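You operate a simulated robot arm through the tools that you are given. There is no shell and no other tool. Be economical: measure what you need, move in short steps, check, and stop when the job is done.

The job below is to be done with a simulated robot arm. You get a single attempt, and the scene is never put back.

JOB
Put the black ceramic disc away and switch the reader off.
Fine: it sits under the reader head; disc on its ring in the case; head down and case shut. Where these are worked on the way, their far stop is far enough and under half their travel is too little: reader head.
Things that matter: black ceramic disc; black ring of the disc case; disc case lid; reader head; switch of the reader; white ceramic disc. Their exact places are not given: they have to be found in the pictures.

The check looks at the end state, three seconds after you hand in, the way a careful person would. Anything else that was tipped, shoved, dropped, spilled or broken makes it a failure.

ROBOT AND FRAMES
A 6-joint arm with a two-finger gripper, on a carriage that runs on a rail from [1, -1204] to [-1, 1136] (x, y) and turns from -2.775 to 3.019 rad about z. Base frame: it is fixed where the carriage stands at the start and does not move with it; the origin is on the floor, on the carriage's upright axis, x ahead of it, y to its left, z up; the surface under the hand at the start is at about z = 901. Units: mm, rad, N and s.
Its first joint turns from -2.897 to 2.897 rad. Places, roughly: black ring of the disc case [800, -200, 900]; disc case lid [900, -200, 1000]; reader head [700, 200, 1000]; switch of the reader [500, 200, 900]. Payload 5 kg.
Tool frame: the origin (TCP) lies between the finger pads and is the grasp point; the fingertips stand 30 mm ahead of it; z points along the fingers, y is the line along which they close. The gripper opens to 176 mm. The gripper's body begins 153 mm behind the TCP.
Orientation is that of the tool frame in the base frame, as a unit quaternion [w, x, y, z]. With the fingers straight down and closing along the base's y, the tool's x points along the base's -x, its y along +y and its z along -z.

CONTROLS
- The arm moves only by the tool send_rows. Its argument "deltas" is a list of rows, each an object (a shift or turn left out is 0, a gripper value left out holds the last) with "delta_pos": the shift along the base's x, y, z in mm, a list of three; "angular": the turn, a rotation vector about the base's x, y, z in rad, a list of three; "jaw": the opening, from 0 (shut) to 1 (fully open). In form: [{"delta_pos": [dx, dy, dz], "angular": [wx, wy, wz], "jaw": jaw}, ...]. A call has 1 to 20 rows; each row is the pose to reach, as a shift and turn from the pose commanded when the call began. Each row takes 0.2 s and may step no farther than 50 mm and 0.15 rad from the row before; otherwise, or with a gripper value out of range, the whole call is refused. A pose out of reach is approached as far as the arm can. The call stops where the force on the tool passes 90 N (or 10 N more than at its start, if that is more) or the arm is blocked; 0.2 s more then pass. The fingers move at their own pace and stop on an object; they squeeze with about 39 N. The grip force told is the motor's: it shows also when the fingers shut on nothing. Time passes only in rows, and 0.2 s behind the last, so rows that repeat a pose let the fingers close. It gives the time, the measured TCP pose, the force on the tool (base axes), the opening and the grip force at its end, in the units of the frame above (readings bear some noise), with the torque about the TCP (base axes, N m) and any sound that the robot's microphone picked up, and new pictures: "views" is both (left out), scene, wrist or none.
- Cameras (640 x 400 px; columns grow to the right, rows downward): "scene" is now at [61, 182.4, 1594.5]; the picture's right is [-0.33, -0.94, 0.00], its down [-0.62, 0.22, -0.75] and it looks along [0.71, -0.25, -0.66] (base axes); focal length 249 px, centre (320, 200). "wrist" rides on the gripper at [67, -9, -183] in the tool frame; the picture's right is [0.14, 0.99, 0.00], its down [-0.92, 0.13, -0.36] and it looks along [-0.36, 0.05, 0.93] (tool axes); focal length 251 px, centre (320, 200).
- raise_lower(by): slides the trunk up (or, below 0, down) by that many mm; the arm and the scene camera ride with it, the base frame stays. It gives what a move gives, with no picture.
- steer(legs): drives the robot by 1 to 6 legs, each [ahead, left, turn to the left] in mm, mm and rad, along the robot's own axes; the way and the turn of a leg run together, so that a leg with both is an arc; at most 1500 mm and 3.142 rad a leg. The arm and the cameras ride along, it lands a little off, and it stops where it bumps. It keeps to its track: a leg is cut to what the track allows. It gives what a move gives, and a new picture of the scene camera.
- pan_tilt(pan, tilt): turns the head with the scene camera to pan (to the left, within 2.094 rad either way) and tilt (down, from -0.506 to 1.204), counted from straight ahead of the robot. It gives what a move gives, and a new picture of the scene camera.
- probe_pixels(camera, pixels): for up to 12 pixels [column, row] of the newest picture of that camera ("zoom" is the newest enlarged one), the place [x, y, z] in the base frame of the surface seen there, good to about 3 mm. It takes no simulated time.
- zoom(camera, box): a new picture of the part [left, top, right, bottom] of that camera's present view, enlarged. It takes no simulated time.
- close_job(): hands the job in; it is judged then, once.

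Go step by step. Measure first, check grasps and placings, and put right what went wrong. The budget is 80 turns and 260 pictures, counting those below and the enlarged ones. Unless the task says otherwise, let go and move clear before handing in, and close with one line.

The tools are called after "Call:" by a JSON object that holds its "method" and its "body". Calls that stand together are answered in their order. send_rows: Moves the arm, as the interface text tells. Its arguments: {"type":"object","properties":{"deltas":{"type":"array"},"views":{"type":"string","enum":["both","scene","wrist","none"]}},"required":["deltas"]} The other tools are called the same way: raise_lower (by) slides the trunk up or down; steer (legs) drives the base; pan_tilt (pan, tilt) turns the head that bears the scene camera; probe_pixels (camera, pixels) gives the place of the surface under pixels of a picture; zoom (camera, box) takes an enlarged picture of a part of a camera's view; close_job () hands the job in.

At the start:

```text
time: 0.0
position: [586.7, -80.3, 1366.6]
orientation: [0.0, 0.0, 1.0, 0.0]
wrist_force: [0.2, 0.1, 0.4]
wrist_torque: [0.0, 0.05, 0.01]
finger_gap: 175.8
gripper_force: 0.1
trunk travel left (down, up): [-150.0, 200.0]
robot x, y, heading: [-0.2, 3.3, -0.002]
head pan, tilt: [-0.335, 0.716]
```

scene: 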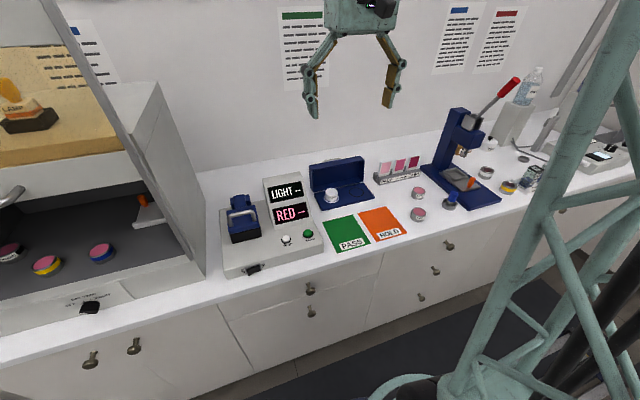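
wrist: 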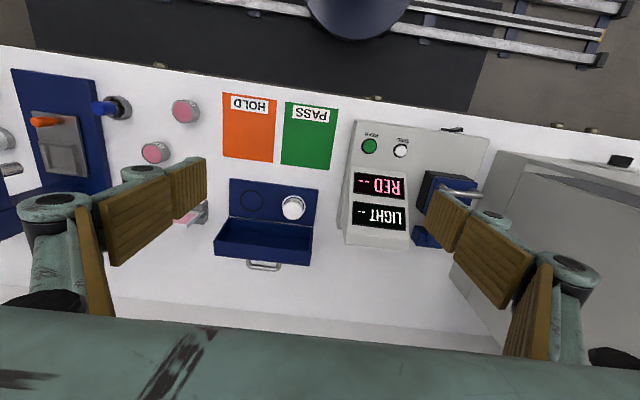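

The pictures show the reader (grey box with LIGHT/RED displays, blue head at scene pixel 242,218) and the blue disc case (340,185) with the white disc. I'll zoom in on both.

Call:
{"method": "zoom", "body": {"camera": "scene", "box": [210, 150, 380, 285]}}

Call:
{"method": "zoom", "body": {"camera": "wrist", "box": [200, 90, 520, 290]}}

Call:
{"method": "probe_pixels", "body": {"camera": "wrist", "pixels": [[251, 199], [292, 207], [265, 265], [230, 180], [319, 190], [214, 254], [310, 264], [450, 130], [401, 150], [369, 145], [470, 193], [435, 180]]}}

```text
2.96 times, centred on (295, 218) of scene
```

zoom: 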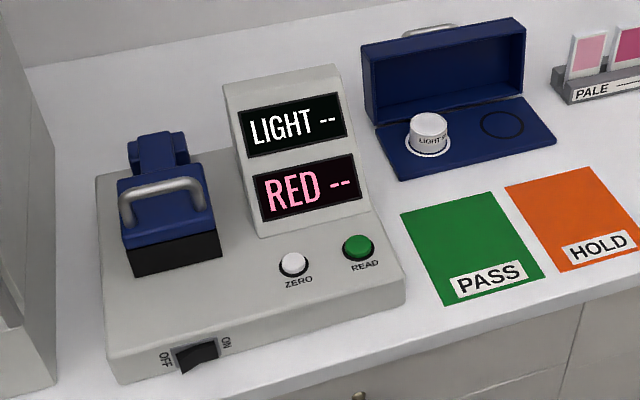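

```text
2.00 times, centred on (360, 190) of wrist
```

zoom: 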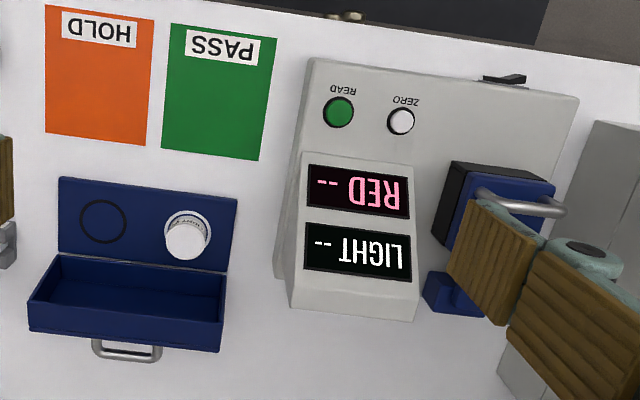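

```text
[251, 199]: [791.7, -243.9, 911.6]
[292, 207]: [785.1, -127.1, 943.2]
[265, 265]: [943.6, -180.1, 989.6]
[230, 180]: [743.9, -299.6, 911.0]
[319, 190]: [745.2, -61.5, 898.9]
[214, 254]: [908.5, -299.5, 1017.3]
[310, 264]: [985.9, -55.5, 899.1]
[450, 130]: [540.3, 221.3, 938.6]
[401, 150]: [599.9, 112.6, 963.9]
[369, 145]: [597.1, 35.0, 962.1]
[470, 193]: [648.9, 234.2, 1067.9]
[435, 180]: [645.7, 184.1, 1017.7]
```

The case ring is at about (792,-244,911), the white disc beside it, and the reader head closed with a bar handle. I'll measure the head, handle, switch and lid in detail.

Call:
{"method": "zoom", "body": {"camera": "scene", "box": [216, 185, 296, 235]}}

Call:
{"method": "probe_pixels", "body": {"camera": "zoom", "pixels": [[120, 240], [205, 215], [280, 210], [320, 260], [95, 260], [160, 260], [120, 320], [180, 400], [200, 130], [220, 80], [170, 180], [330, 330]]}}

Call:
{"method": "zoom", "body": {"camera": "scene", "box": [232, 245, 296, 285]}}

Call:
{"method": "probe_pixels", "body": {"camera": "zoom", "pixels": [[130, 210], [170, 215], [210, 210], [260, 180], [170, 190], [230, 240], [180, 250], [90, 260], [280, 230], [200, 150], [300, 160], [90, 180]]}}

```text
8.00 times, centred on (256, 210) of scene
```

zoom: 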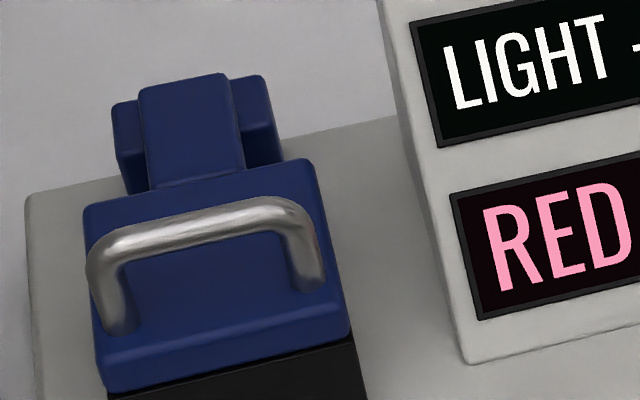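

```text
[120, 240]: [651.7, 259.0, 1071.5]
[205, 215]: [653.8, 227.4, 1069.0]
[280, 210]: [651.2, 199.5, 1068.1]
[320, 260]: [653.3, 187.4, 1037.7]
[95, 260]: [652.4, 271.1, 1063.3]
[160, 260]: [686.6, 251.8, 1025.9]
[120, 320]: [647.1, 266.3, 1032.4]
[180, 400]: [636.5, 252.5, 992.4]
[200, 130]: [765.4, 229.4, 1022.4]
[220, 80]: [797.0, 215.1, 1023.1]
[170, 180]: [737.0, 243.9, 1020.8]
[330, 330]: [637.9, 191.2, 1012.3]
```

```text
10.00 times, centred on (264, 265) of scene
```

zoom: 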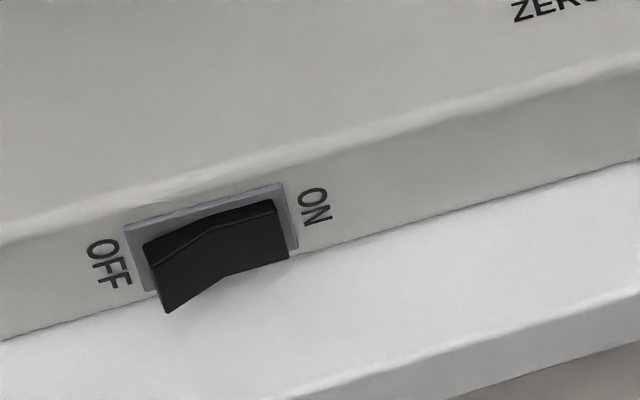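

```text
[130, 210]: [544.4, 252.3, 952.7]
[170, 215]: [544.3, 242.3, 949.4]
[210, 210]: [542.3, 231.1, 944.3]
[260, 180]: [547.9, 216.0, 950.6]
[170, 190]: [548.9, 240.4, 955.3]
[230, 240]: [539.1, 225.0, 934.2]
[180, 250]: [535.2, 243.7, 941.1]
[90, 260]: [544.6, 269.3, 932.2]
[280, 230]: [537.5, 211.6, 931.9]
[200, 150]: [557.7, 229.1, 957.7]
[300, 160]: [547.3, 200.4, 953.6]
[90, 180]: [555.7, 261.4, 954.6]
```

The head is hinged at the back (x≈790), and its bar handle runs along y from 187 to 271 at x≈652, z≈1068. The rocker's OFF end sticks out at (535,244,940). I'll check clearance to the hood at left and rotate the gripper so it closes along x, above the handle.

Call:
{"method": "probe_pixels", "body": {"camera": "scene", "pixels": [[205, 250], [160, 130], [190, 180], [150, 85], [130, 110], [340, 160], [312, 165], [362, 157], [332, 162]]}}

Call:
{"method": "send_rows", "body": {"deltas": [{"delta_pos": [6, 28, -10], "angular": [0, 0, 0.143], "jaw": 1}, {"delta_pos": [12, 56, -20], "angular": [0, 0, 0.286]}, {"delta_pos": [18, 84, -30], "angular": [0, 0, 0.428]}, {"delta_pos": [24, 112, -40], "angular": [0, 0, 0.571]}, {"delta_pos": [30, 140, -50], "angular": [0, 0, 0.714]}, {"delta_pos": [36, 168, -60], "angular": [0, 0, 0.857]}, {"delta_pos": [42, 196, -70], "angular": [0, 0, 1.0]}, {"delta_pos": [48, 224, -80], "angular": [0, 0, 1.142], "jaw": 0.5}, {"delta_pos": [54, 252, -90], "angular": [0, 0, 1.285]}, {"delta_pos": [60, 280, -100], "angular": [0, 0, 1.428], "jaw": 0.35}, {"delta_pos": [65.3, 309.3, -110], "angular": [0, 0, 1.571]}, {"delta_pos": [65.3, 309.3, -110], "angular": [0, 0, 1.571]}]}}

```text
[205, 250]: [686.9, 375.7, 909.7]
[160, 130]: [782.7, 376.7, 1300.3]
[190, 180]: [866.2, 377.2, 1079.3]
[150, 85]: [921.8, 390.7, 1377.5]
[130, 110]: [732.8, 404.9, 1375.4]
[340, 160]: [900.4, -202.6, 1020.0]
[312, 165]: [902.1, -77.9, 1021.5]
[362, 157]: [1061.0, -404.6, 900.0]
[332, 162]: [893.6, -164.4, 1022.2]
```

```text
time: 2.6
position: [653.4, 228.7, 1256.7]
orientation: [-0.001, 0.708, -0.706, 0.0]
wrist_force: [0.3, 1.1, -0.5]
wrist_torque: [-0.1, 0.12, -0.02]
finger_gap: 61.4
gripper_force: 0.0
trunk travel left (down, up): [-150.0, 200.0]
robot x, y, heading: [-0.1, -4.6, 0.004]
head pan, tilt: [-0.335, 0.716]
```

scene: 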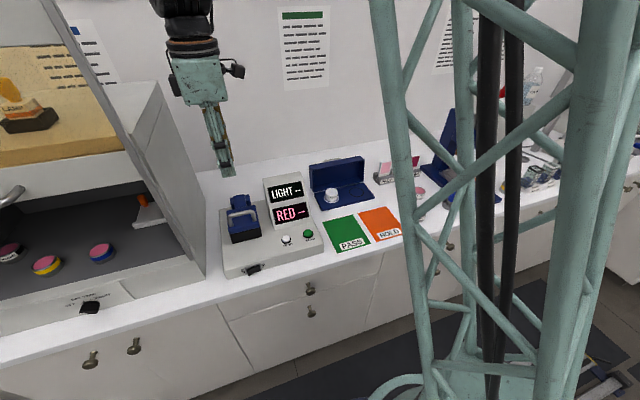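
wrist: 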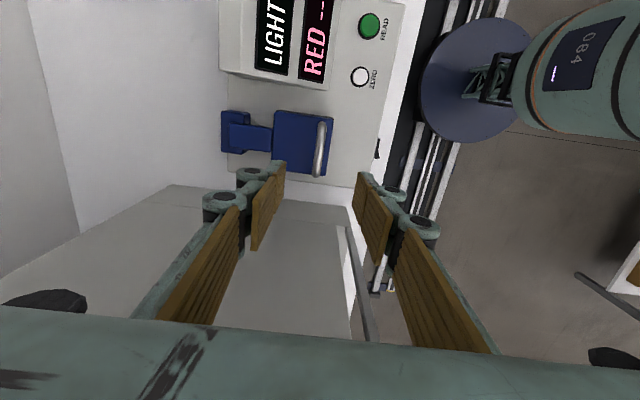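

The gripper is above and aligned with the head; I'll re-measure the bar from the wrist view (320,150), then descend.

Call:
{"method": "probe_pixels", "body": {"camera": "wrist", "pixels": [[322, 130], [320, 150], [317, 168], [300, 140], [270, 140], [235, 132]]}}

Call:
{"method": "send_rows", "body": {"deltas": [{"delta_pos": [0, 0, -45]}, {"delta_pos": [0, 0, -90]}, {"delta_pos": [0, 0, -130]}, {"delta_pos": [0, 0, -150]}]}}

```text
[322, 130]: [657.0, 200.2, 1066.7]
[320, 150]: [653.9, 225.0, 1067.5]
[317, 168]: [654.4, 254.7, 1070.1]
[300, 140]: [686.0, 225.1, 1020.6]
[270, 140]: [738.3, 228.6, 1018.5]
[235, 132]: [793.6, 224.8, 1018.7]
```

```text
time: 3.6
position: [651.8, 228.4, 1105.8]
orientation: [0.0, 0.707, -0.707, 0.0]
wrist_force: [0.0, -0.2, -0.4]
wrist_torque: [-0.04, 0.01, -0.02]
finger_gap: 61.6
gripper_force: 0.0
trunk travel left (down, up): [-150.0, 200.0]
robot x, y, heading: [0.1, -2.6, 0.001]
head pan, tilt: [-0.335, 0.716]
```

scene: 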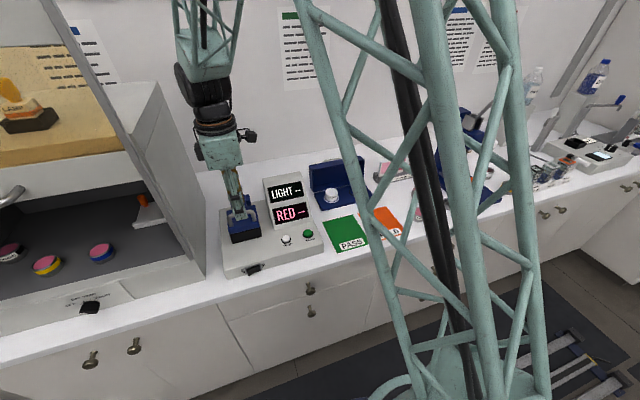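
wrist: 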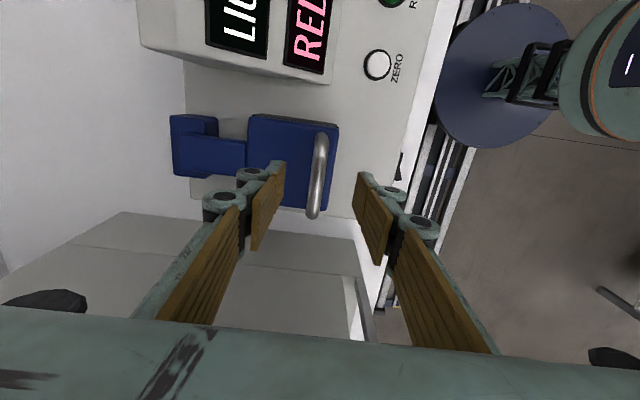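

The bar lies centred between the fingers. I'll lower to z≈1067 and close.

Call:
{"method": "send_rows", "body": {"deltas": [{"delta_pos": [2, 0, -20]}, {"delta_pos": [2, 0, -38]}, {"delta_pos": [2, 0, -38], "jaw": 0}, {"delta_pos": [2, 0, -38]}, {"delta_pos": [2, 0, -38]}, {"delta_pos": [2, 0, -38]}], "views": "wrist"}}

```text
time: 5.0
position: [654.3, 228.8, 1068.5]
orientation: [0.001, -0.707, 0.708, 0.0]
wrist_force: [2.8, -0.8, 2.0]
wrist_torque: [-0.03, -0.01, 0.06]
finger_gap: 12.5
gripper_force: 45.3
trunk travel left (down, up): [-150.0, 200.0]
robot x, y, heading: [-1.3, -4.0, 0.003]
head pan, tilt: [-0.335, 0.716]
```

wrist: 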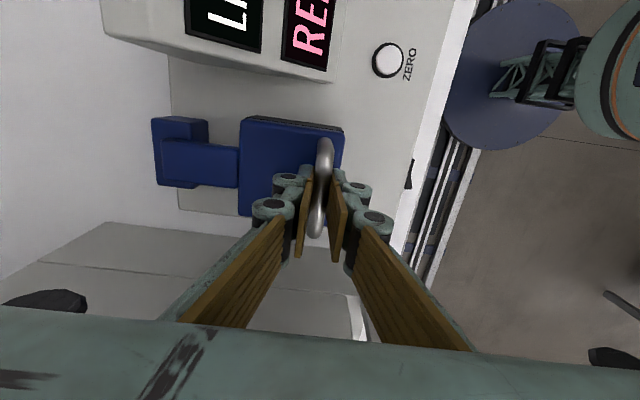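

The bar is gripped (gap 12.5). I'll try a small lift along the estimated hinge arc and watch the forces.

Call:
{"method": "send_rows", "body": {"deltas": [{"delta_pos": [5, 0, 10], "angular": [0, 0.04, 0]}, {"delta_pos": [11, 0, 20], "angular": [0, 0.08, 0]}, {"delta_pos": [17, 0, 30], "angular": [0, 0.12, 0]}]}}

```text
time: 5.8
position: [670.3, 227.5, 1100.3]
orientation: [0.042, 0.706, -0.706, -0.043]
wrist_force: [-20.7, -5.3, 8.0]
wrist_torque: [-0.45, 0.3, -0.07]
finger_gap: 12.2
gripper_force: 44.5
trunk travel left (down, up): [-150.0, 200.0]
robot x, y, heading: [-1.8, -0.3, 0.005]
head pan, tilt: [-0.335, 0.716]
```

scene: 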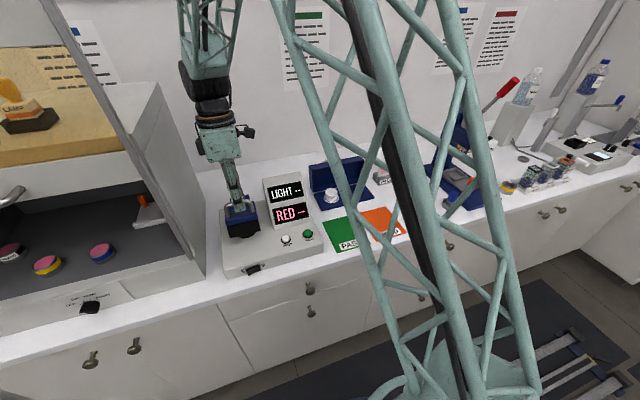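
wrist: 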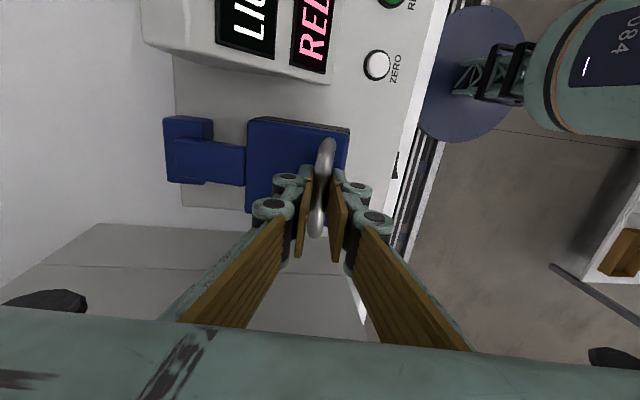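

It followed, but with 20 N back in x. I'll check whether the head rotates or slides straight up by probing its top.

Call:
{"method": "zoom", "body": {"camera": "scene", "box": [206, 175, 302, 235]}}

Call:
{"method": "probe_pixels", "body": {"camera": "wrist", "pixels": [[325, 150], [270, 140], [270, 185], [335, 140], [225, 160], [185, 155], [190, 125], [255, 130]]}}

```text
6.67 times, centred on (254, 205) of scene
```

zoom: 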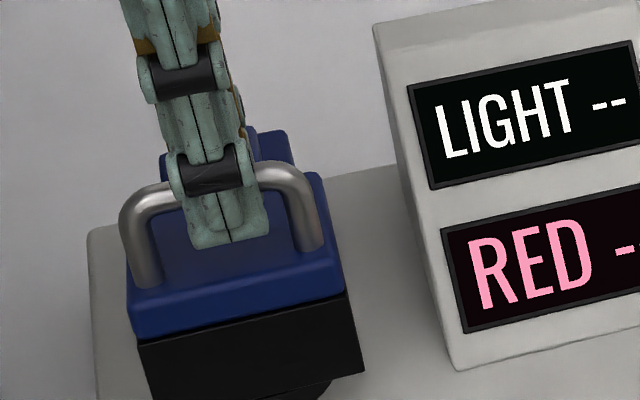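

```text
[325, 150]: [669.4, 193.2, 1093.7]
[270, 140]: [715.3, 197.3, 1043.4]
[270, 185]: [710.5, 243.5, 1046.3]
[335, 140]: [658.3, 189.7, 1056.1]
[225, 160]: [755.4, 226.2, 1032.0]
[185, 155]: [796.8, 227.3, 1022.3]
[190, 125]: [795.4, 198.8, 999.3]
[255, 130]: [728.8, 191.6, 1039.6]
```

The head rotates (≈14° so far, pivot near x 790, z 1008). I'll continue along that arc with partial tool tilt.

Call:
{"method": "send_rows", "body": {"deltas": [{"delta_pos": [11, 0, 16], "angular": [0, 0.08, 0]}, {"delta_pos": [25, 0, 30], "angular": [0, 0.16, 0]}, {"delta_pos": [40, 0, 41], "angular": [0, 0.24, 0]}, {"delta_pos": [56, 0, 49], "angular": [0, 0.32, 0]}]}}

```text
time: 6.8
position: [725.5, 228.1, 1153.3]
orientation: [-0.152, -0.69, 0.691, 0.154]
wrist_force: [-29.5, -4.3, 44.6]
wrist_torque: [0.03, 0.36, -0.6]
finger_gap: 11.9
gripper_force: 44.8
trunk travel left (down, up): [-150.0, 200.0]
robot x, y, heading: [-0.9, -1.3, 0.004]
head pan, tilt: [-0.335, 0.716]
```

scene: 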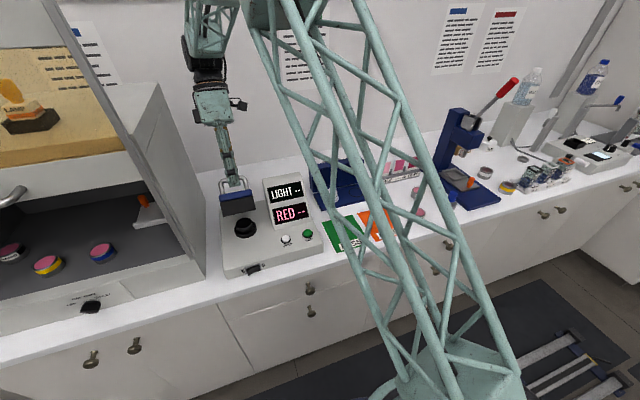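
wrist: 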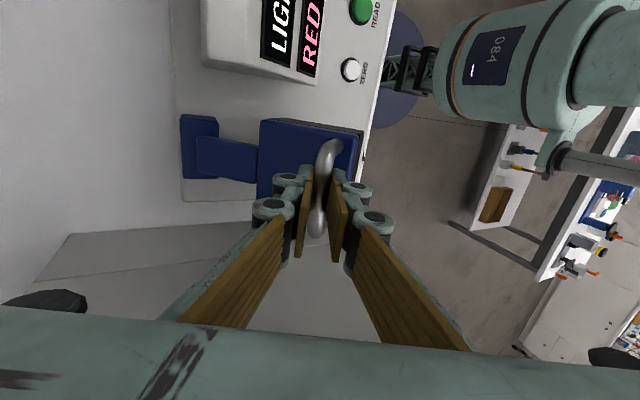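

The outward force suggests the true arc's radius is larger than mine. I'll probe the head to refine the pivot and see the black disc.

Call:
{"method": "zoom", "body": {"camera": "scene", "box": [206, 170, 302, 250]}}

Call:
{"method": "probe_pixels", "body": {"camera": "wrist", "pixels": [[329, 155], [270, 135], [340, 140], [350, 160], [250, 160], [220, 155], [205, 140], [190, 145], [280, 150]]}}

Call:
{"method": "probe_pixels", "body": {"camera": "scene", "pixels": [[245, 224], [245, 232], [238, 228], [252, 228], [240, 205]]}}

```text
5.00 times, centred on (254, 210) of scene
```

zoom: 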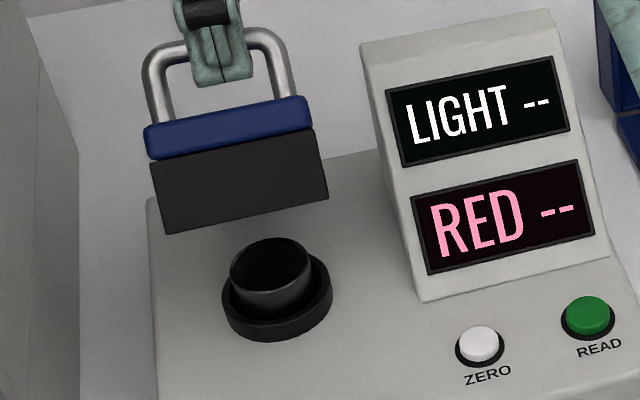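

```text
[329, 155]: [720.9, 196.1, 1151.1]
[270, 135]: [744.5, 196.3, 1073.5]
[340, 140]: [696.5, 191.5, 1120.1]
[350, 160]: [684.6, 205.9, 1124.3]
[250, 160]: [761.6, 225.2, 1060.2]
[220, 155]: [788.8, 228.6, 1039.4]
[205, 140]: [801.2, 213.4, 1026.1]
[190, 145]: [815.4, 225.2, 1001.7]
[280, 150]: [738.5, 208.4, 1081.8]
```

```text
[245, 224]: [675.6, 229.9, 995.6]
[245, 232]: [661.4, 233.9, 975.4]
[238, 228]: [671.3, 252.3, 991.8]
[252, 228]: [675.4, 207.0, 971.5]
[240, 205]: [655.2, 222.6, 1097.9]
```

The refined pivot is ≈(806,1008), r≈161, and the head is at 0.68 rad. The black disc sits at about (672,230), top z≈995. I'll continue opening.

Call:
{"method": "send_rows", "body": {"deltas": [{"delta_pos": [8, 0, 11], "angular": [0, 0.04, 0]}, {"delta_pos": [18, 0, 16], "angular": [0, 0.08, 0]}, {"delta_pos": [28, 0, 20], "angular": [0, 0.12, 0]}, {"delta_pos": [38, 0, 23], "angular": [0, 0.16, 0]}, {"delta_pos": [48, 0, 26], "angular": [0, 0.2, 0]}]}}

```text
time: 8.0
position: [776.7, 228.0, 1173.0]
orientation: [0.223, 0.671, -0.671, -0.222]
wrist_force: [2.4, 0.2, -15.6]
wrist_torque: [-0.17, -0.23, -0.64]
finger_gap: 12.5
gripper_force: 45.3
trunk travel left (down, up): [-150.0, 200.0]
robot x, y, heading: [3.2, 2.1, -0.006]
head pan, tilt: [-0.335, 0.716]
```

scene: 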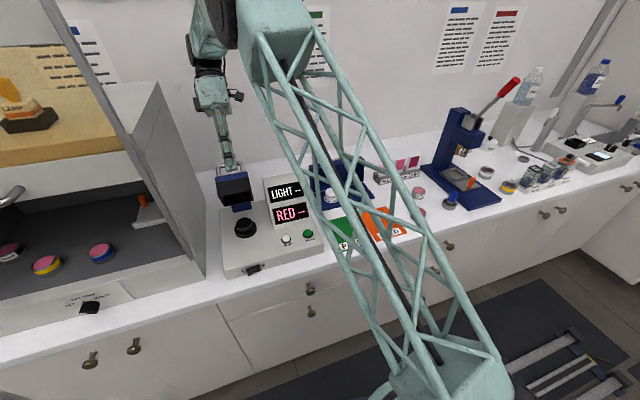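
wrist: 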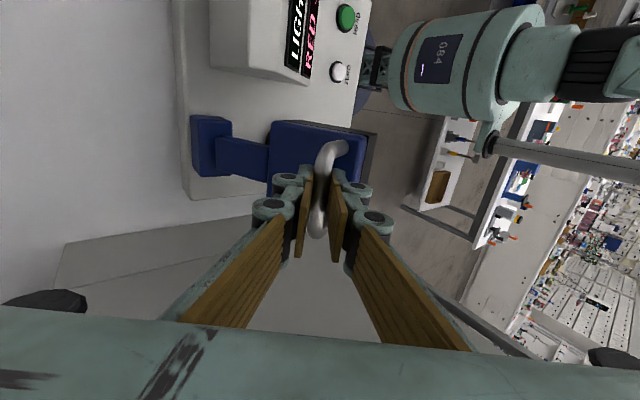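

Forces are low and the head is at about 1.02 rad. Continuing toward the far stop.

Call:
{"method": "send_rows", "body": {"deltas": [{"delta_pos": [10, 0, 2], "angular": [0, 0.05, 0]}, {"delta_pos": [20, 0, 3], "angular": [0, 0.1, 0]}, {"delta_pos": [30, 0, 3], "angular": [0, 0.15, 0]}, {"delta_pos": [40, 0, 3], "angular": [0, 0.2, 0]}, {"delta_pos": [50, 0, 2], "angular": [0, 0.25, 0]}, {"delta_pos": [60, 0, 1], "angular": [0, 0.3, 0]}]}}

```text
time: 9.1
position: [769.9, 225.4, 1165.2]
orientation: [0.287, 0.647, -0.645, -0.289]
wrist_force: [-5.7, -1.0, 27.7]
wrist_torque: [-0.35, -0.34, -0.64]
finger_gap: 12.0
gripper_force: 45.2
out of reach, approached as far as the arm can: row 3, 4, 5
trunk travel left (down, up): [-150.0, 200.0]
robot x, y, heading: [-4.3, -1.1, 0.001]
head pan, tilt: [-0.335, 0.716]
stopped in row 5: the force on the tool passed its limit at 103 N (the readings are from after the stop); the commanded pose is now the measured one
```

scene: 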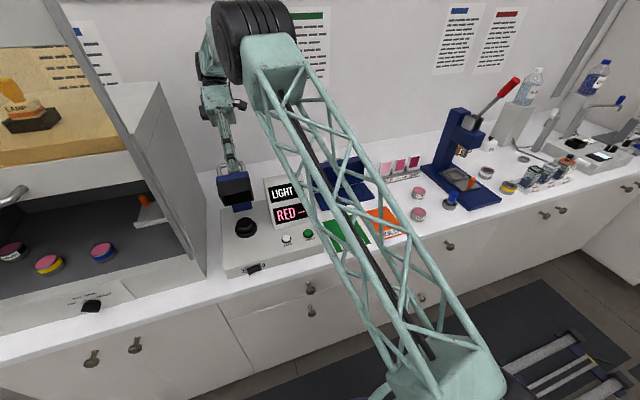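
wrist: 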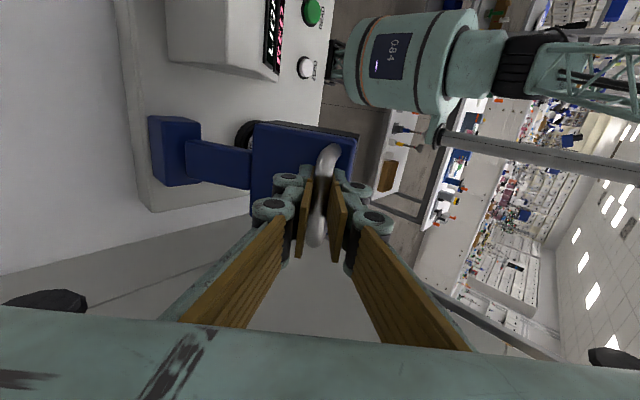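

The tilt put the wrist out of reach. I'll untilt the tool in place around the bar, then continue the arc with less tilt.

Call:
{"method": "send_rows", "body": {"deltas": [{"delta_pos": [0, 0, 1], "angular": [0, -0.1, 0]}, {"delta_pos": [-1, 0, 1], "angular": [0, -0.2, 0]}, {"delta_pos": [-2, 0, 2], "angular": [0, -0.3, 0]}, {"delta_pos": [-2, 0, 2], "angular": [0, -0.4, 0]}, {"delta_pos": [-2, 0, 2], "angular": [0, -0.5, 0]}], "views": "wrist"}}

```text
time: 10.3
position: [771.4, 225.1, 1162.0]
orientation: [0.12, 0.698, -0.696, -0.121]
wrist_force: [-4.4, -0.8, 0.6]
wrist_torque: [-1.41, 0.36, -0.91]
finger_gap: 12.6
gripper_force: 45.1
trunk travel left (down, up): [-150.0, 200.0]
robot x, y, heading: [0.2, -1.8, 0.006]
head pan, tilt: [-0.335, 0.716]
```

wrist: 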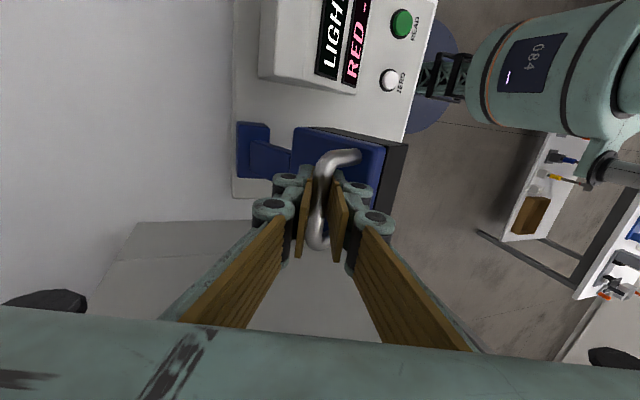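

Untilting worked. Continuing the arc with no further tilt.

Call:
{"method": "send_rows", "body": {"deltas": [{"delta_pos": [12, 0, 2]}, {"delta_pos": [24, 0, 3]}, {"delta_pos": [36, 0, 3]}, {"delta_pos": [48, 0, 3]}, {"delta_pos": [60, 0, 1]}, {"delta_pos": [72, 0, -2]}]}}

```text
time: 11.7
position: [843.5, 224.9, 1161.6]
orientation: [0.119, 0.698, -0.696, -0.121]
wrist_force: [1.4, -0.2, 1.5]
wrist_torque: [-0.81, 0.12, -1.28]
finger_gap: 12.4
gripper_force: 45.4
trunk travel left (down, up): [-150.0, 200.0]
robot x, y, heading: [-0.3, -1.0, 0.002]
head pan, tilt: [-0.335, 0.716]
```

scene: 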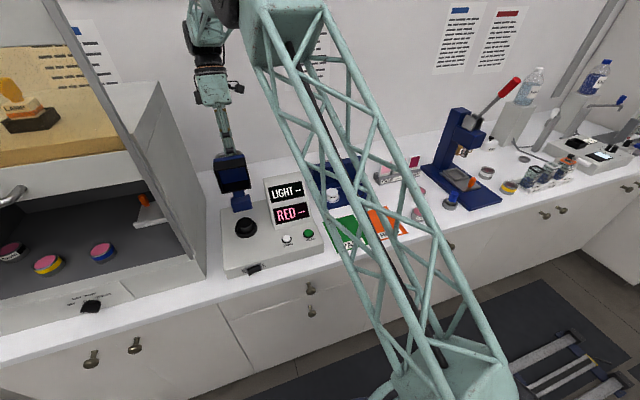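
wrist: 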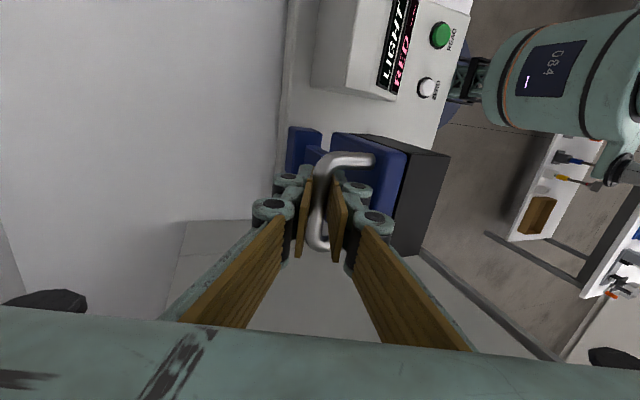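

The head is at ≈1.45 rad, still free. I'll push on to its stop.

Call:
{"method": "send_rows", "body": {"deltas": [{"delta_pos": [12, 0, -4]}, {"delta_pos": [24, 0, -9]}, {"delta_pos": [36, 0, -15]}, {"delta_pos": [47, 0, -22]}]}}

```text
time: 12.5
position: [865.2, 225.6, 1152.6]
orientation: [0.126, 0.698, -0.694, -0.125]
wrist_force: [-51.6, -12.4, 23.4]
wrist_torque: [-0.32, -0.38, -1.42]
finger_gap: 12.4
gripper_force: 44.7
trunk travel left (down, up): [-150.0, 200.0]
robot x, y, heading: [0.6, 0.8, 0.002]
head pan, tilt: [-0.335, 0.716]
stopped in row 4: the force on the tool passed its limit at 98 N (the readings are from after the stop); the commanded pose is now the measured one
```

scene: 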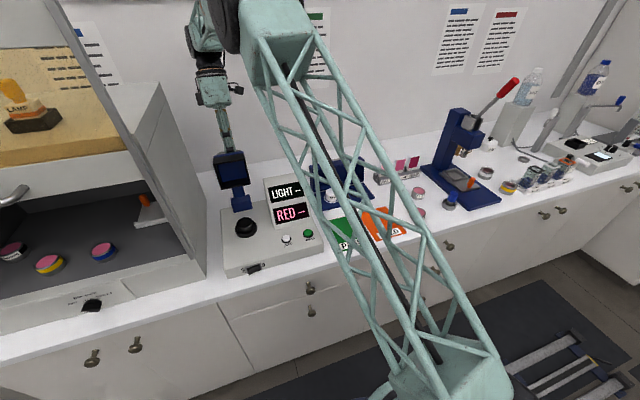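
wrist: 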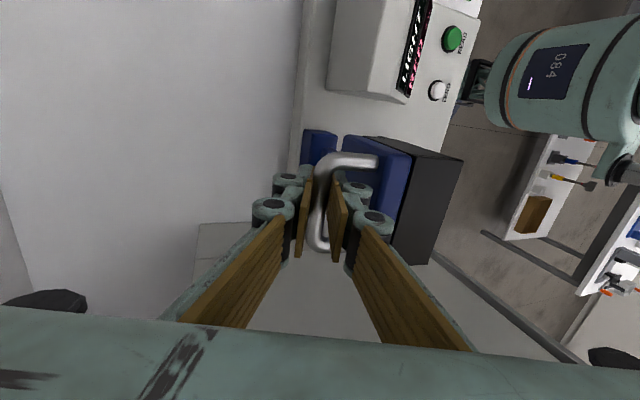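

The far stop is reached. I'll relieve the push, open slightly and withdraw along the tool axis.

Call:
{"method": "send_rows", "body": {"deltas": [{"delta_pos": [0, 0, 0], "jaw": 0.2}, {"delta_pos": [0, 0, 0]}, {"delta_pos": [0, 0, 0]}, {"delta_pos": [5, 0, 14]}, {"delta_pos": [10, 0, 28]}, {"delta_pos": [15, 0, 45]}, {"delta_pos": [15, 0, 65]}]}}

```text
time: 14.1
position: [888.3, 225.4, 1212.5]
orientation: [0.125, 0.699, -0.693, -0.125]
wrist_force: [0.1, 0.0, -0.4]
wrist_torque: [-0.02, 0.03, 0.01]
finger_gap: 35.3
gripper_force: 0.0
trunk travel left (down, up): [-150.0, 200.0]
robot x, y, heading: [-0.5, 0.8, 0.007]
head pan, tilt: [-0.335, 0.716]
```

scene: 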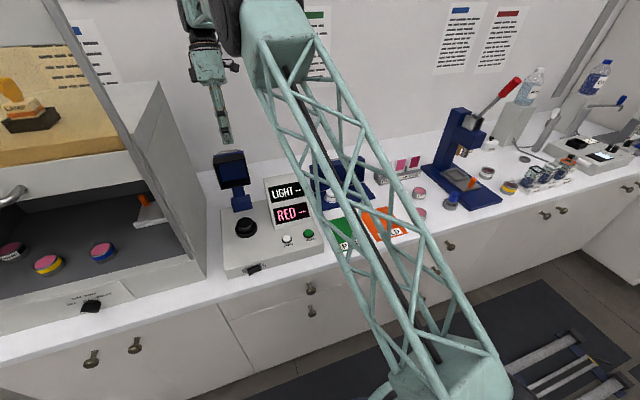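
wrist: 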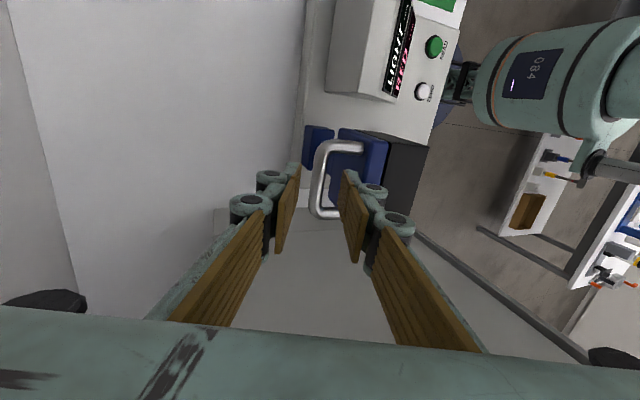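

The head stays open. I'll rise, move back, level the tool, and then yaw back so the fingers close along y over the disc.

Call:
{"method": "send_rows", "body": {"deltas": [{"delta_pos": [0, 0, 40]}, {"delta_pos": [-20, 0, 70], "angular": [0, -0.09, 0]}, {"delta_pos": [-65, 0, 70], "angular": [0, -0.18, 0]}, {"delta_pos": [-110, 0, 70], "angular": [0, -0.27, 0]}, {"delta_pos": [-155, 0, 70], "angular": [0, -0.356, 0]}, {"delta_pos": [-200, 0, 70], "angular": [0, -0.356, 0]}, {"delta_pos": [-217, 0, 70], "angular": [0, -0.356, 0]}], "views": "none"}}

Call:
{"method": "send_rows", "body": {"deltas": [{"angular": [0, 0, -0.143]}, {"angular": [0, 0, -0.286]}, {"angular": [0, 0, -0.428]}, {"angular": [0, 0, -0.571]}, {"angular": [0, 0, -0.714]}, {"angular": [0, 0, -0.857]}, {"angular": [0, 0, -1.0]}, {"angular": [0, 0, -1.142]}, {"angular": [0, 0, -1.285]}, {"angular": [0, 0, -1.428]}, {"angular": [0, 0, -1.571], "jaw": 0.55}, {"angular": [0, 0, -1.571]}]}}

```text
time: 15.7
position: [671.7, 225.9, 1282.9]
orientation: [0.0, 0.71, -0.704, 0.001]
wrist_force: [-0.4, -0.1, -0.5]
wrist_torque: [-0.01, -0.01, 0.03]
finger_gap: 35.5
gripper_force: 0.0
trunk travel left (down, up): [-150.0, 200.0]
robot x, y, heading: [0.1, -0.4, 0.007]
head pan, tilt: [-0.335, 0.716]
```

```text
time: 18.3
position: [671.3, 226.2, 1283.1]
orientation: [0.0, -0.003, 1.0, 0.001]
wrist_force: [-0.1, 0.4, 0.8]
wrist_torque: [0.02, 0.01, 0.0]
finger_gap: 97.0
gripper_force: 0.0
trunk travel left (down, up): [-150.0, 200.0]
robot x, y, heading: [1.8, -1.2, 0.004]
head pan, tilt: [-0.335, 0.716]
```

scene: 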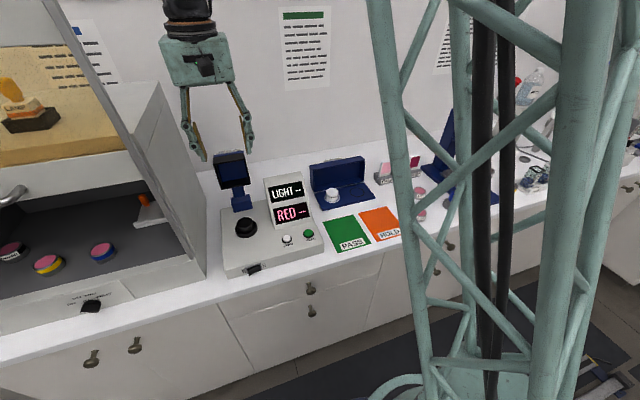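
wrist: 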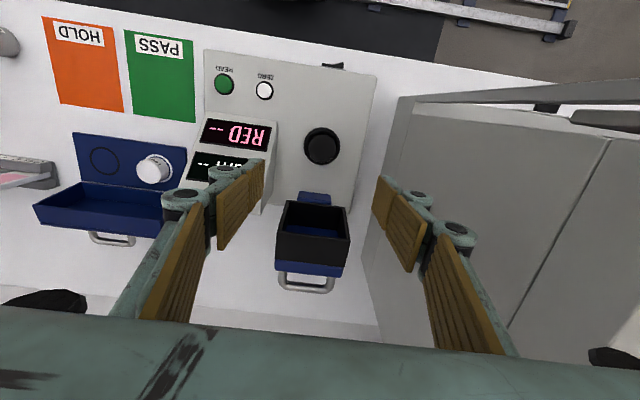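

Good view of the disc at wrist (322,146). I'll zoom in and measure the disc, its seat and the open head.

Call:
{"method": "zoom", "body": {"camera": "wrist", "box": [270, 110, 370, 210]}}

Call:
{"method": "probe_pixels", "body": {"camera": "wrist", "pixels": [[322, 146], [311, 144], [333, 146], [322, 135], [321, 157], [305, 146], [340, 148], [322, 163], [350, 150], [290, 205], [315, 210], [340, 208]]}}

Call:
{"method": "zoom", "body": {"camera": "scene", "box": [222, 205, 272, 245]}}

Call:
{"method": "probe_pixels", "body": {"camera": "zoom", "pixels": [[300, 170], [300, 210], [200, 200], [390, 200], [300, 290], [200, 320], [420, 310], [300, 360]]}}

```text
4.00 times, centred on (320, 160) of wrist
```

zoom: 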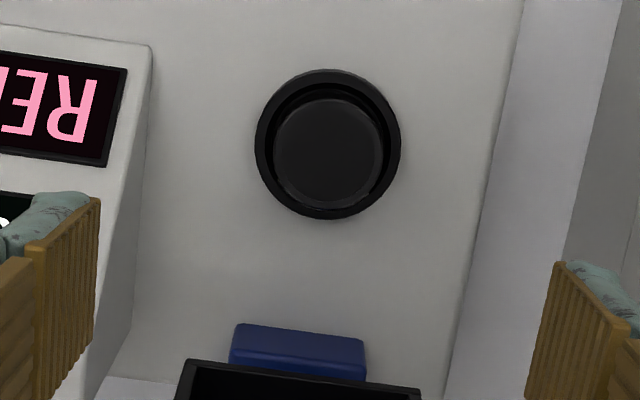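

```text
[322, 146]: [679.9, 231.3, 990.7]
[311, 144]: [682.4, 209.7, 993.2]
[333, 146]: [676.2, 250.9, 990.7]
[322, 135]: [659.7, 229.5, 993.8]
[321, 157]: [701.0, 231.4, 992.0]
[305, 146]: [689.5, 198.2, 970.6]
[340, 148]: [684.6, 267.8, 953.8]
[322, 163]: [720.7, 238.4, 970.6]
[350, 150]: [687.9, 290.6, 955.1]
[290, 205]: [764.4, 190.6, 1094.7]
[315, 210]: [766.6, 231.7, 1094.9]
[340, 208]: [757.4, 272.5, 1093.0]
```

```text
10.00 times, centred on (247, 225) of scene
```

zoom: 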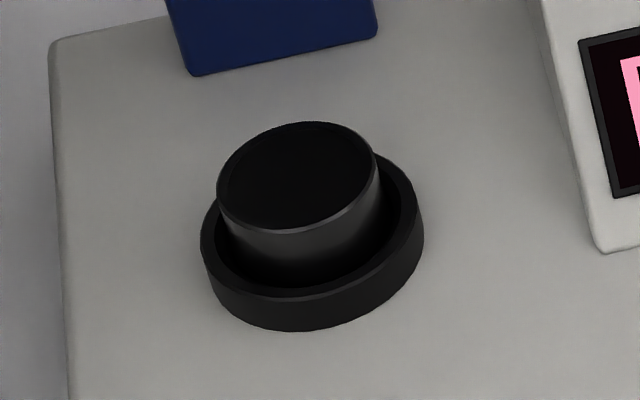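

```text
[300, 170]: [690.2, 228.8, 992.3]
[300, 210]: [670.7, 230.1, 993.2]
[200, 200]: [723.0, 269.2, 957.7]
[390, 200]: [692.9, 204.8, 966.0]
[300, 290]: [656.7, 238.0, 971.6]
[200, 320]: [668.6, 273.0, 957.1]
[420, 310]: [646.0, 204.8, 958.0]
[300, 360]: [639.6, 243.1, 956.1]
```

The disc is at (680,230), ~46 mm across, top z 992, inside a collar with top z 971. I'll descend so the fingertips stop just above the collar at z≈975.

Call:
{"method": "send_rows", "body": {"deltas": [{"delta_pos": [8.5, 4, -50]}, {"delta_pos": [8.5, 4, -100]}, {"delta_pos": [8.5, 4, -150]}, {"delta_pos": [8.5, 4, -200]}, {"delta_pos": [8.5, 4, -230]}, {"delta_pos": [8.5, 4, -250]}, {"delta_pos": [8.5, 4, -250]}]}}

```text
refused: row 1 steps farther than a row can; nothing moved
```

Call:
{"method": "send_rows", "body": {"deltas": [{"delta_pos": [8.5, 4, -40]}, {"delta_pos": [8.5, 4, -88]}, {"delta_pos": [8.5, 4, -136]}, {"delta_pos": [8.5, 4, -184]}, {"delta_pos": [8.5, 4, -225]}, {"delta_pos": [8.5, 4, -250]}, {"delta_pos": [8.5, 4, -250]}]}}

```text
time: 19.9
position: [680.8, 230.2, 1032.7]
orientation: [0.0, -0.004, 1.0, -0.001]
wrist_force: [0.7, -0.3, -1.1]
wrist_torque: [-0.03, 0.06, -0.03]
finger_gap: 96.8
gripper_force: 0.0
trunk travel left (down, up): [-150.0, 200.0]
robot x, y, heading: [-2.6, 0.2, 0.001]
head pan, tilt: [-0.335, 0.716]
```

scene: 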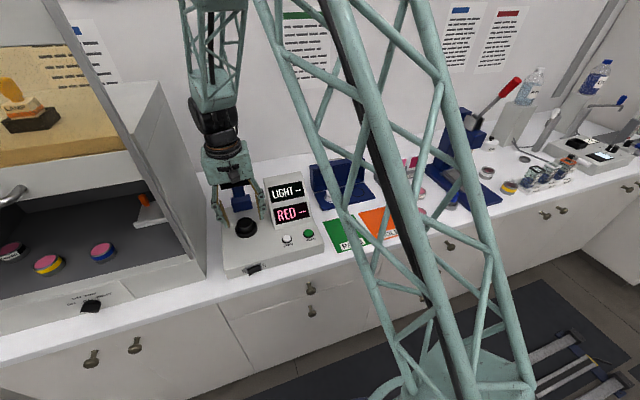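
wrist: 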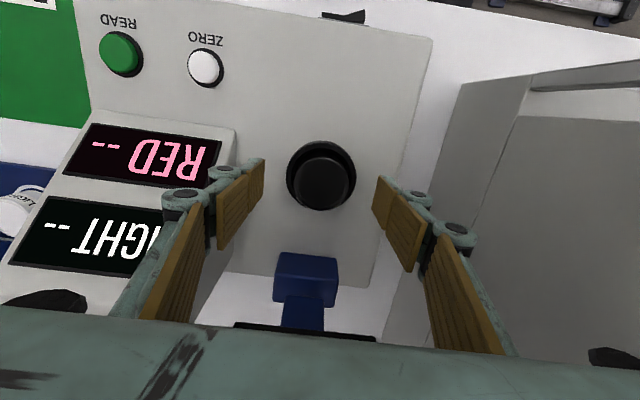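

The disc is centred between the fingers. Lowering 27 mm and closing.

Call:
{"method": "send_rows", "body": {"deltas": [{"delta_pos": [0, 0, -15]}, {"delta_pos": [0, 0, -27]}, {"delta_pos": [0, 0, -27], "jaw": 0.2}, {"delta_pos": [0, 0, -27]}, {"delta_pos": [0, 0, -27]}, {"delta_pos": [0, 0, -27]}, {"delta_pos": [0, 0, -27]}], "views": "wrist"}}

```text
time: 21.5
position: [681.2, 230.7, 1006.5]
orientation: [0.0, -0.003, 1.0, 0.0]
wrist_force: [-0.8, 0.0, 7.5]
wrist_torque: [-0.03, -0.06, -0.03]
finger_gap: 50.6
gripper_force: 39.5
trunk travel left (down, up): [-150.0, 200.0]
robot x, y, heading: [2.1, -1.1, 0.007]
head pan, tilt: [-0.335, 0.716]
```

wrist: 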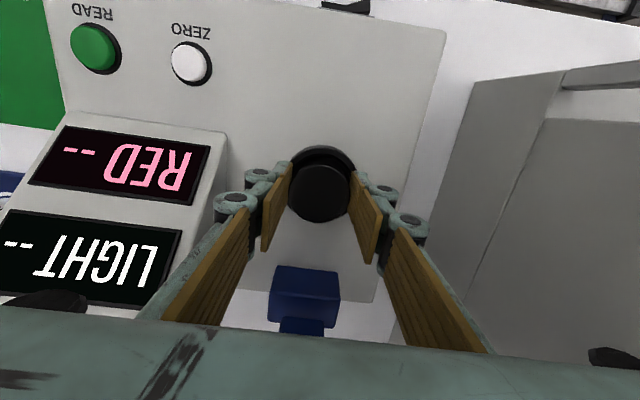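

Gripped at 50.6 mm. I'll lift gently and verify.

Call:
{"method": "send_rows", "body": {"deltas": [{"delta_pos": [0, 0, 10], "jaw": 0.1}, {"delta_pos": [0, 0, 30]}, {"delta_pos": [0, 0, 60]}, {"delta_pos": [0, 0, 100]}]}}

```text
time: 22.5
position: [678.9, 229.9, 1106.5]
orientation: [-0.002, -0.004, 1.0, 0.0]
wrist_force: [0.6, 0.8, -2.2]
wrist_torque: [-0.02, 0.11, -0.02]
finger_gap: 50.6
gripper_force: 39.0
trunk travel left (down, up): [-150.0, 200.0]
robot x, y, heading: [1.0, -1.1, -0.0]
head pan, tilt: [-0.335, 0.716]
```

scene: 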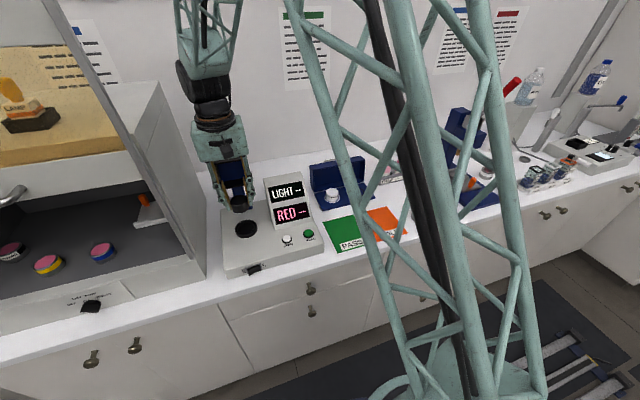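
wrist: 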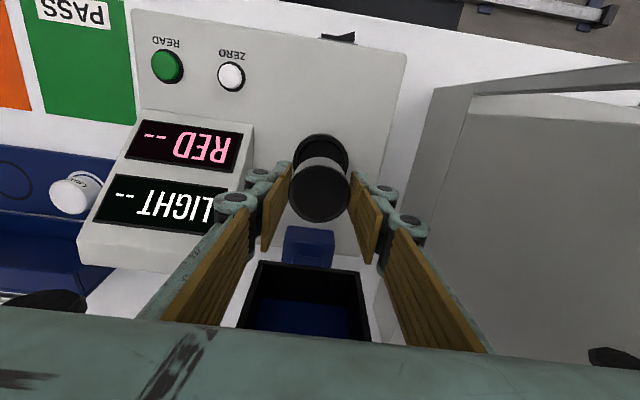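

The disc is held. I'll zoom to measure its lower edge relative to the TCP, and raise it and carry it toward the case.

Call:
{"method": "zoom", "body": {"camera": "scene", "box": [206, 170, 286, 240]}}

Call:
{"method": "send_rows", "body": {"deltas": [{"delta_pos": [0, 0, 45]}, {"delta_pos": [0, -20, 80]}, {"delta_pos": [0, -65, 90]}, {"delta_pos": [10, -110, 90]}, {"delta_pos": [20, -155, 90]}, {"delta_pos": [30, -200, 90]}, {"delta_pos": [40, -245, 90]}, {"delta_pos": [50, -290, 90]}, {"delta_pos": [60, -335, 90]}, {"delta_pos": [70, -380, 90]}, {"delta_pos": [75, -425, 90]}, {"delta_pos": [80, -470, 90]}, {"delta_pos": [80, -474, 90]}]}}

```text
5.71 times, centred on (246, 205) of scene
```

zoom: 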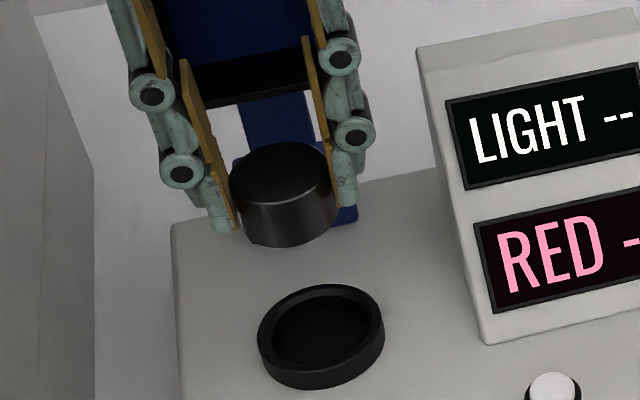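

```text
time: 25.3
position: [760.3, -245.4, 1195.8]
orientation: [-0.001, -0.003, 1.0, 0.0]
wrist_force: [0.4, -0.6, -1.6]
wrist_torque: [0.15, 0.01, -0.01]
finger_gap: 50.4
gripper_force: 39.5
trunk travel left (down, up): [-150.0, 200.0]
robot x, y, heading: [1.1, 0.5, 0.002]
head pan, tilt: [-0.335, 0.716]
```

scene: 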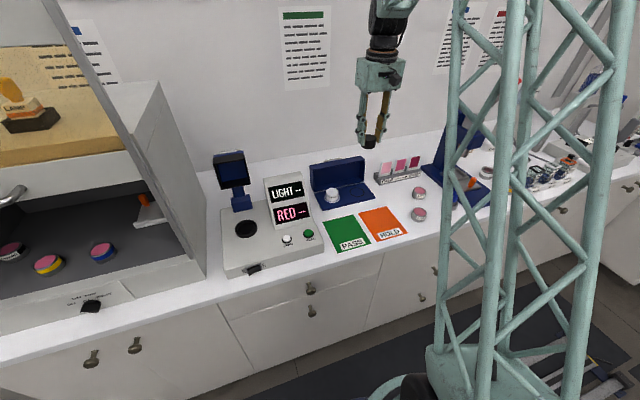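
wrist: 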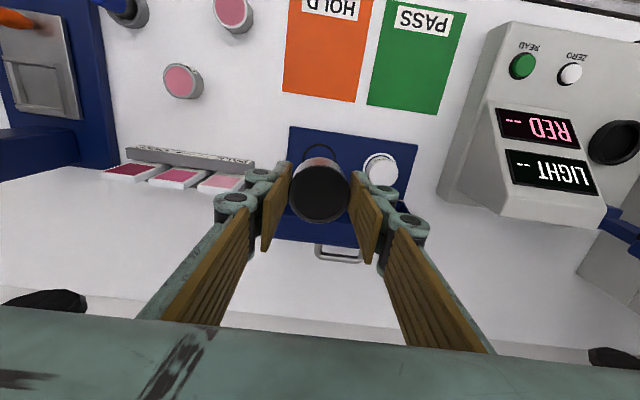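

I'll now measure the ring centre precisely from the scene camera.

Call:
{"method": "zoom", "body": {"camera": "scene", "box": [306, 148, 386, 213]}}

```text
6.15 times, centred on (346, 180) of scene
```

zoom: 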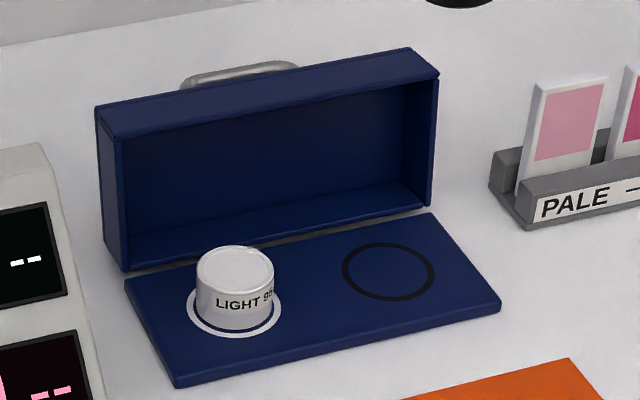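

Call:
{"method": "probe_pixels", "body": {"camera": "zoom", "pixels": [[344, 272], [431, 273], [390, 245], [385, 298], [388, 272], [235, 270], [195, 318], [282, 308], [270, 60], [410, 60], [130, 130], [235, 65]]}}

```text
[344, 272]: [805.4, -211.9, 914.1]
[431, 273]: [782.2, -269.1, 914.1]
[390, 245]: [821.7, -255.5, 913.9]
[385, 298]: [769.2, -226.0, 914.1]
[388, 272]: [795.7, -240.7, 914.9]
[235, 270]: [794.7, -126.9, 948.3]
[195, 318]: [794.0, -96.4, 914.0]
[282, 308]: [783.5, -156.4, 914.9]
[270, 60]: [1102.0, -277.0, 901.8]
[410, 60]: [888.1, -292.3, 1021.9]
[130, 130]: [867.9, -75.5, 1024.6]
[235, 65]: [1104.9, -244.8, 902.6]
```

The ring centre is (795,-240.5), surface z 914; the disc bottom should be ~47.5 below the TCP. I'll move over it and descend to just above.

Call:
{"method": "send_rows", "body": {"deltas": [{"delta_pos": [35, 5, 0]}, {"delta_pos": [35, 5, -48]}, {"delta_pos": [35, 5, -96]}, {"delta_pos": [35, 5, -144]}, {"delta_pos": [35, 5, -185]}, {"delta_pos": [35, 5, -212]}, {"delta_pos": [35, 5, -212]}, {"delta_pos": [35, 5, -212]}]}}

Call:
{"method": "zoom", "body": {"camera": "scene", "box": [306, 148, 386, 213]}}

```text
time: 27.1
position: [794.6, -238.5, 983.4]
orientation: [0.001, -0.004, 1.0, 0.001]
wrist_force: [0.5, -0.3, -1.5]
wrist_torque: [0.02, 0.03, -0.02]
finger_gap: 50.8
gripper_force: 39.0
trunk travel left (down, up): [-150.0, 200.0]
robot x, y, heading: [2.6, 0.6, 0.003]
head pan, tilt: [-0.335, 0.716]
```

scene: 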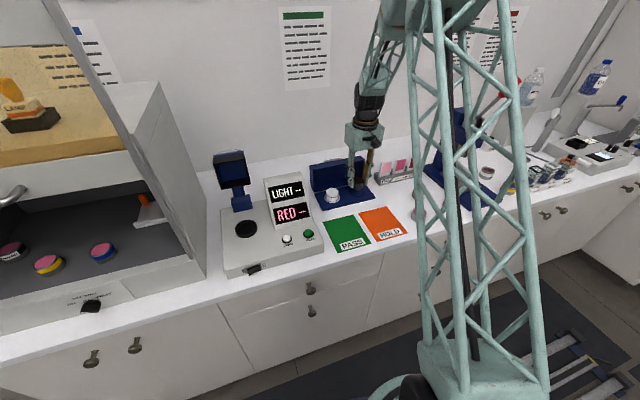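
wrist: 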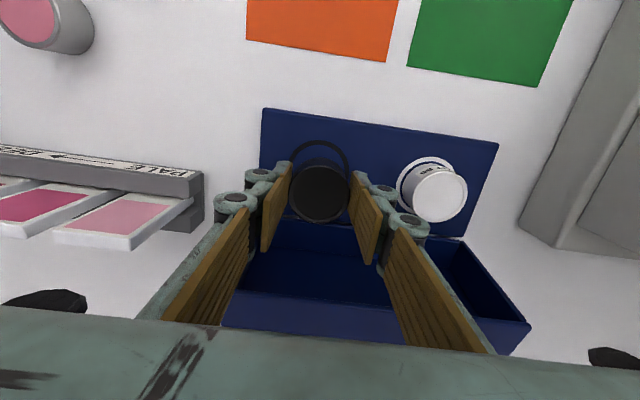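

```text
6.15 times, centred on (346, 180) of scene
```

zoom: 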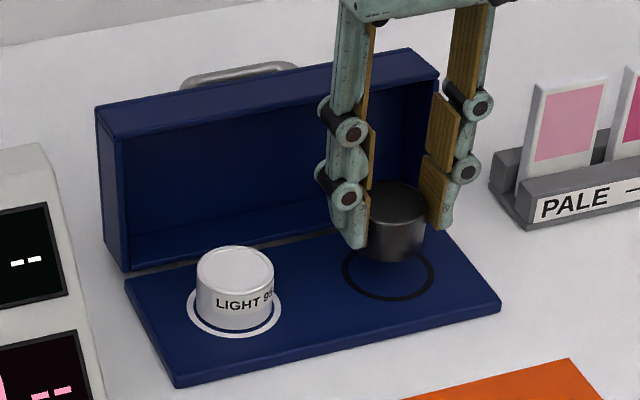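

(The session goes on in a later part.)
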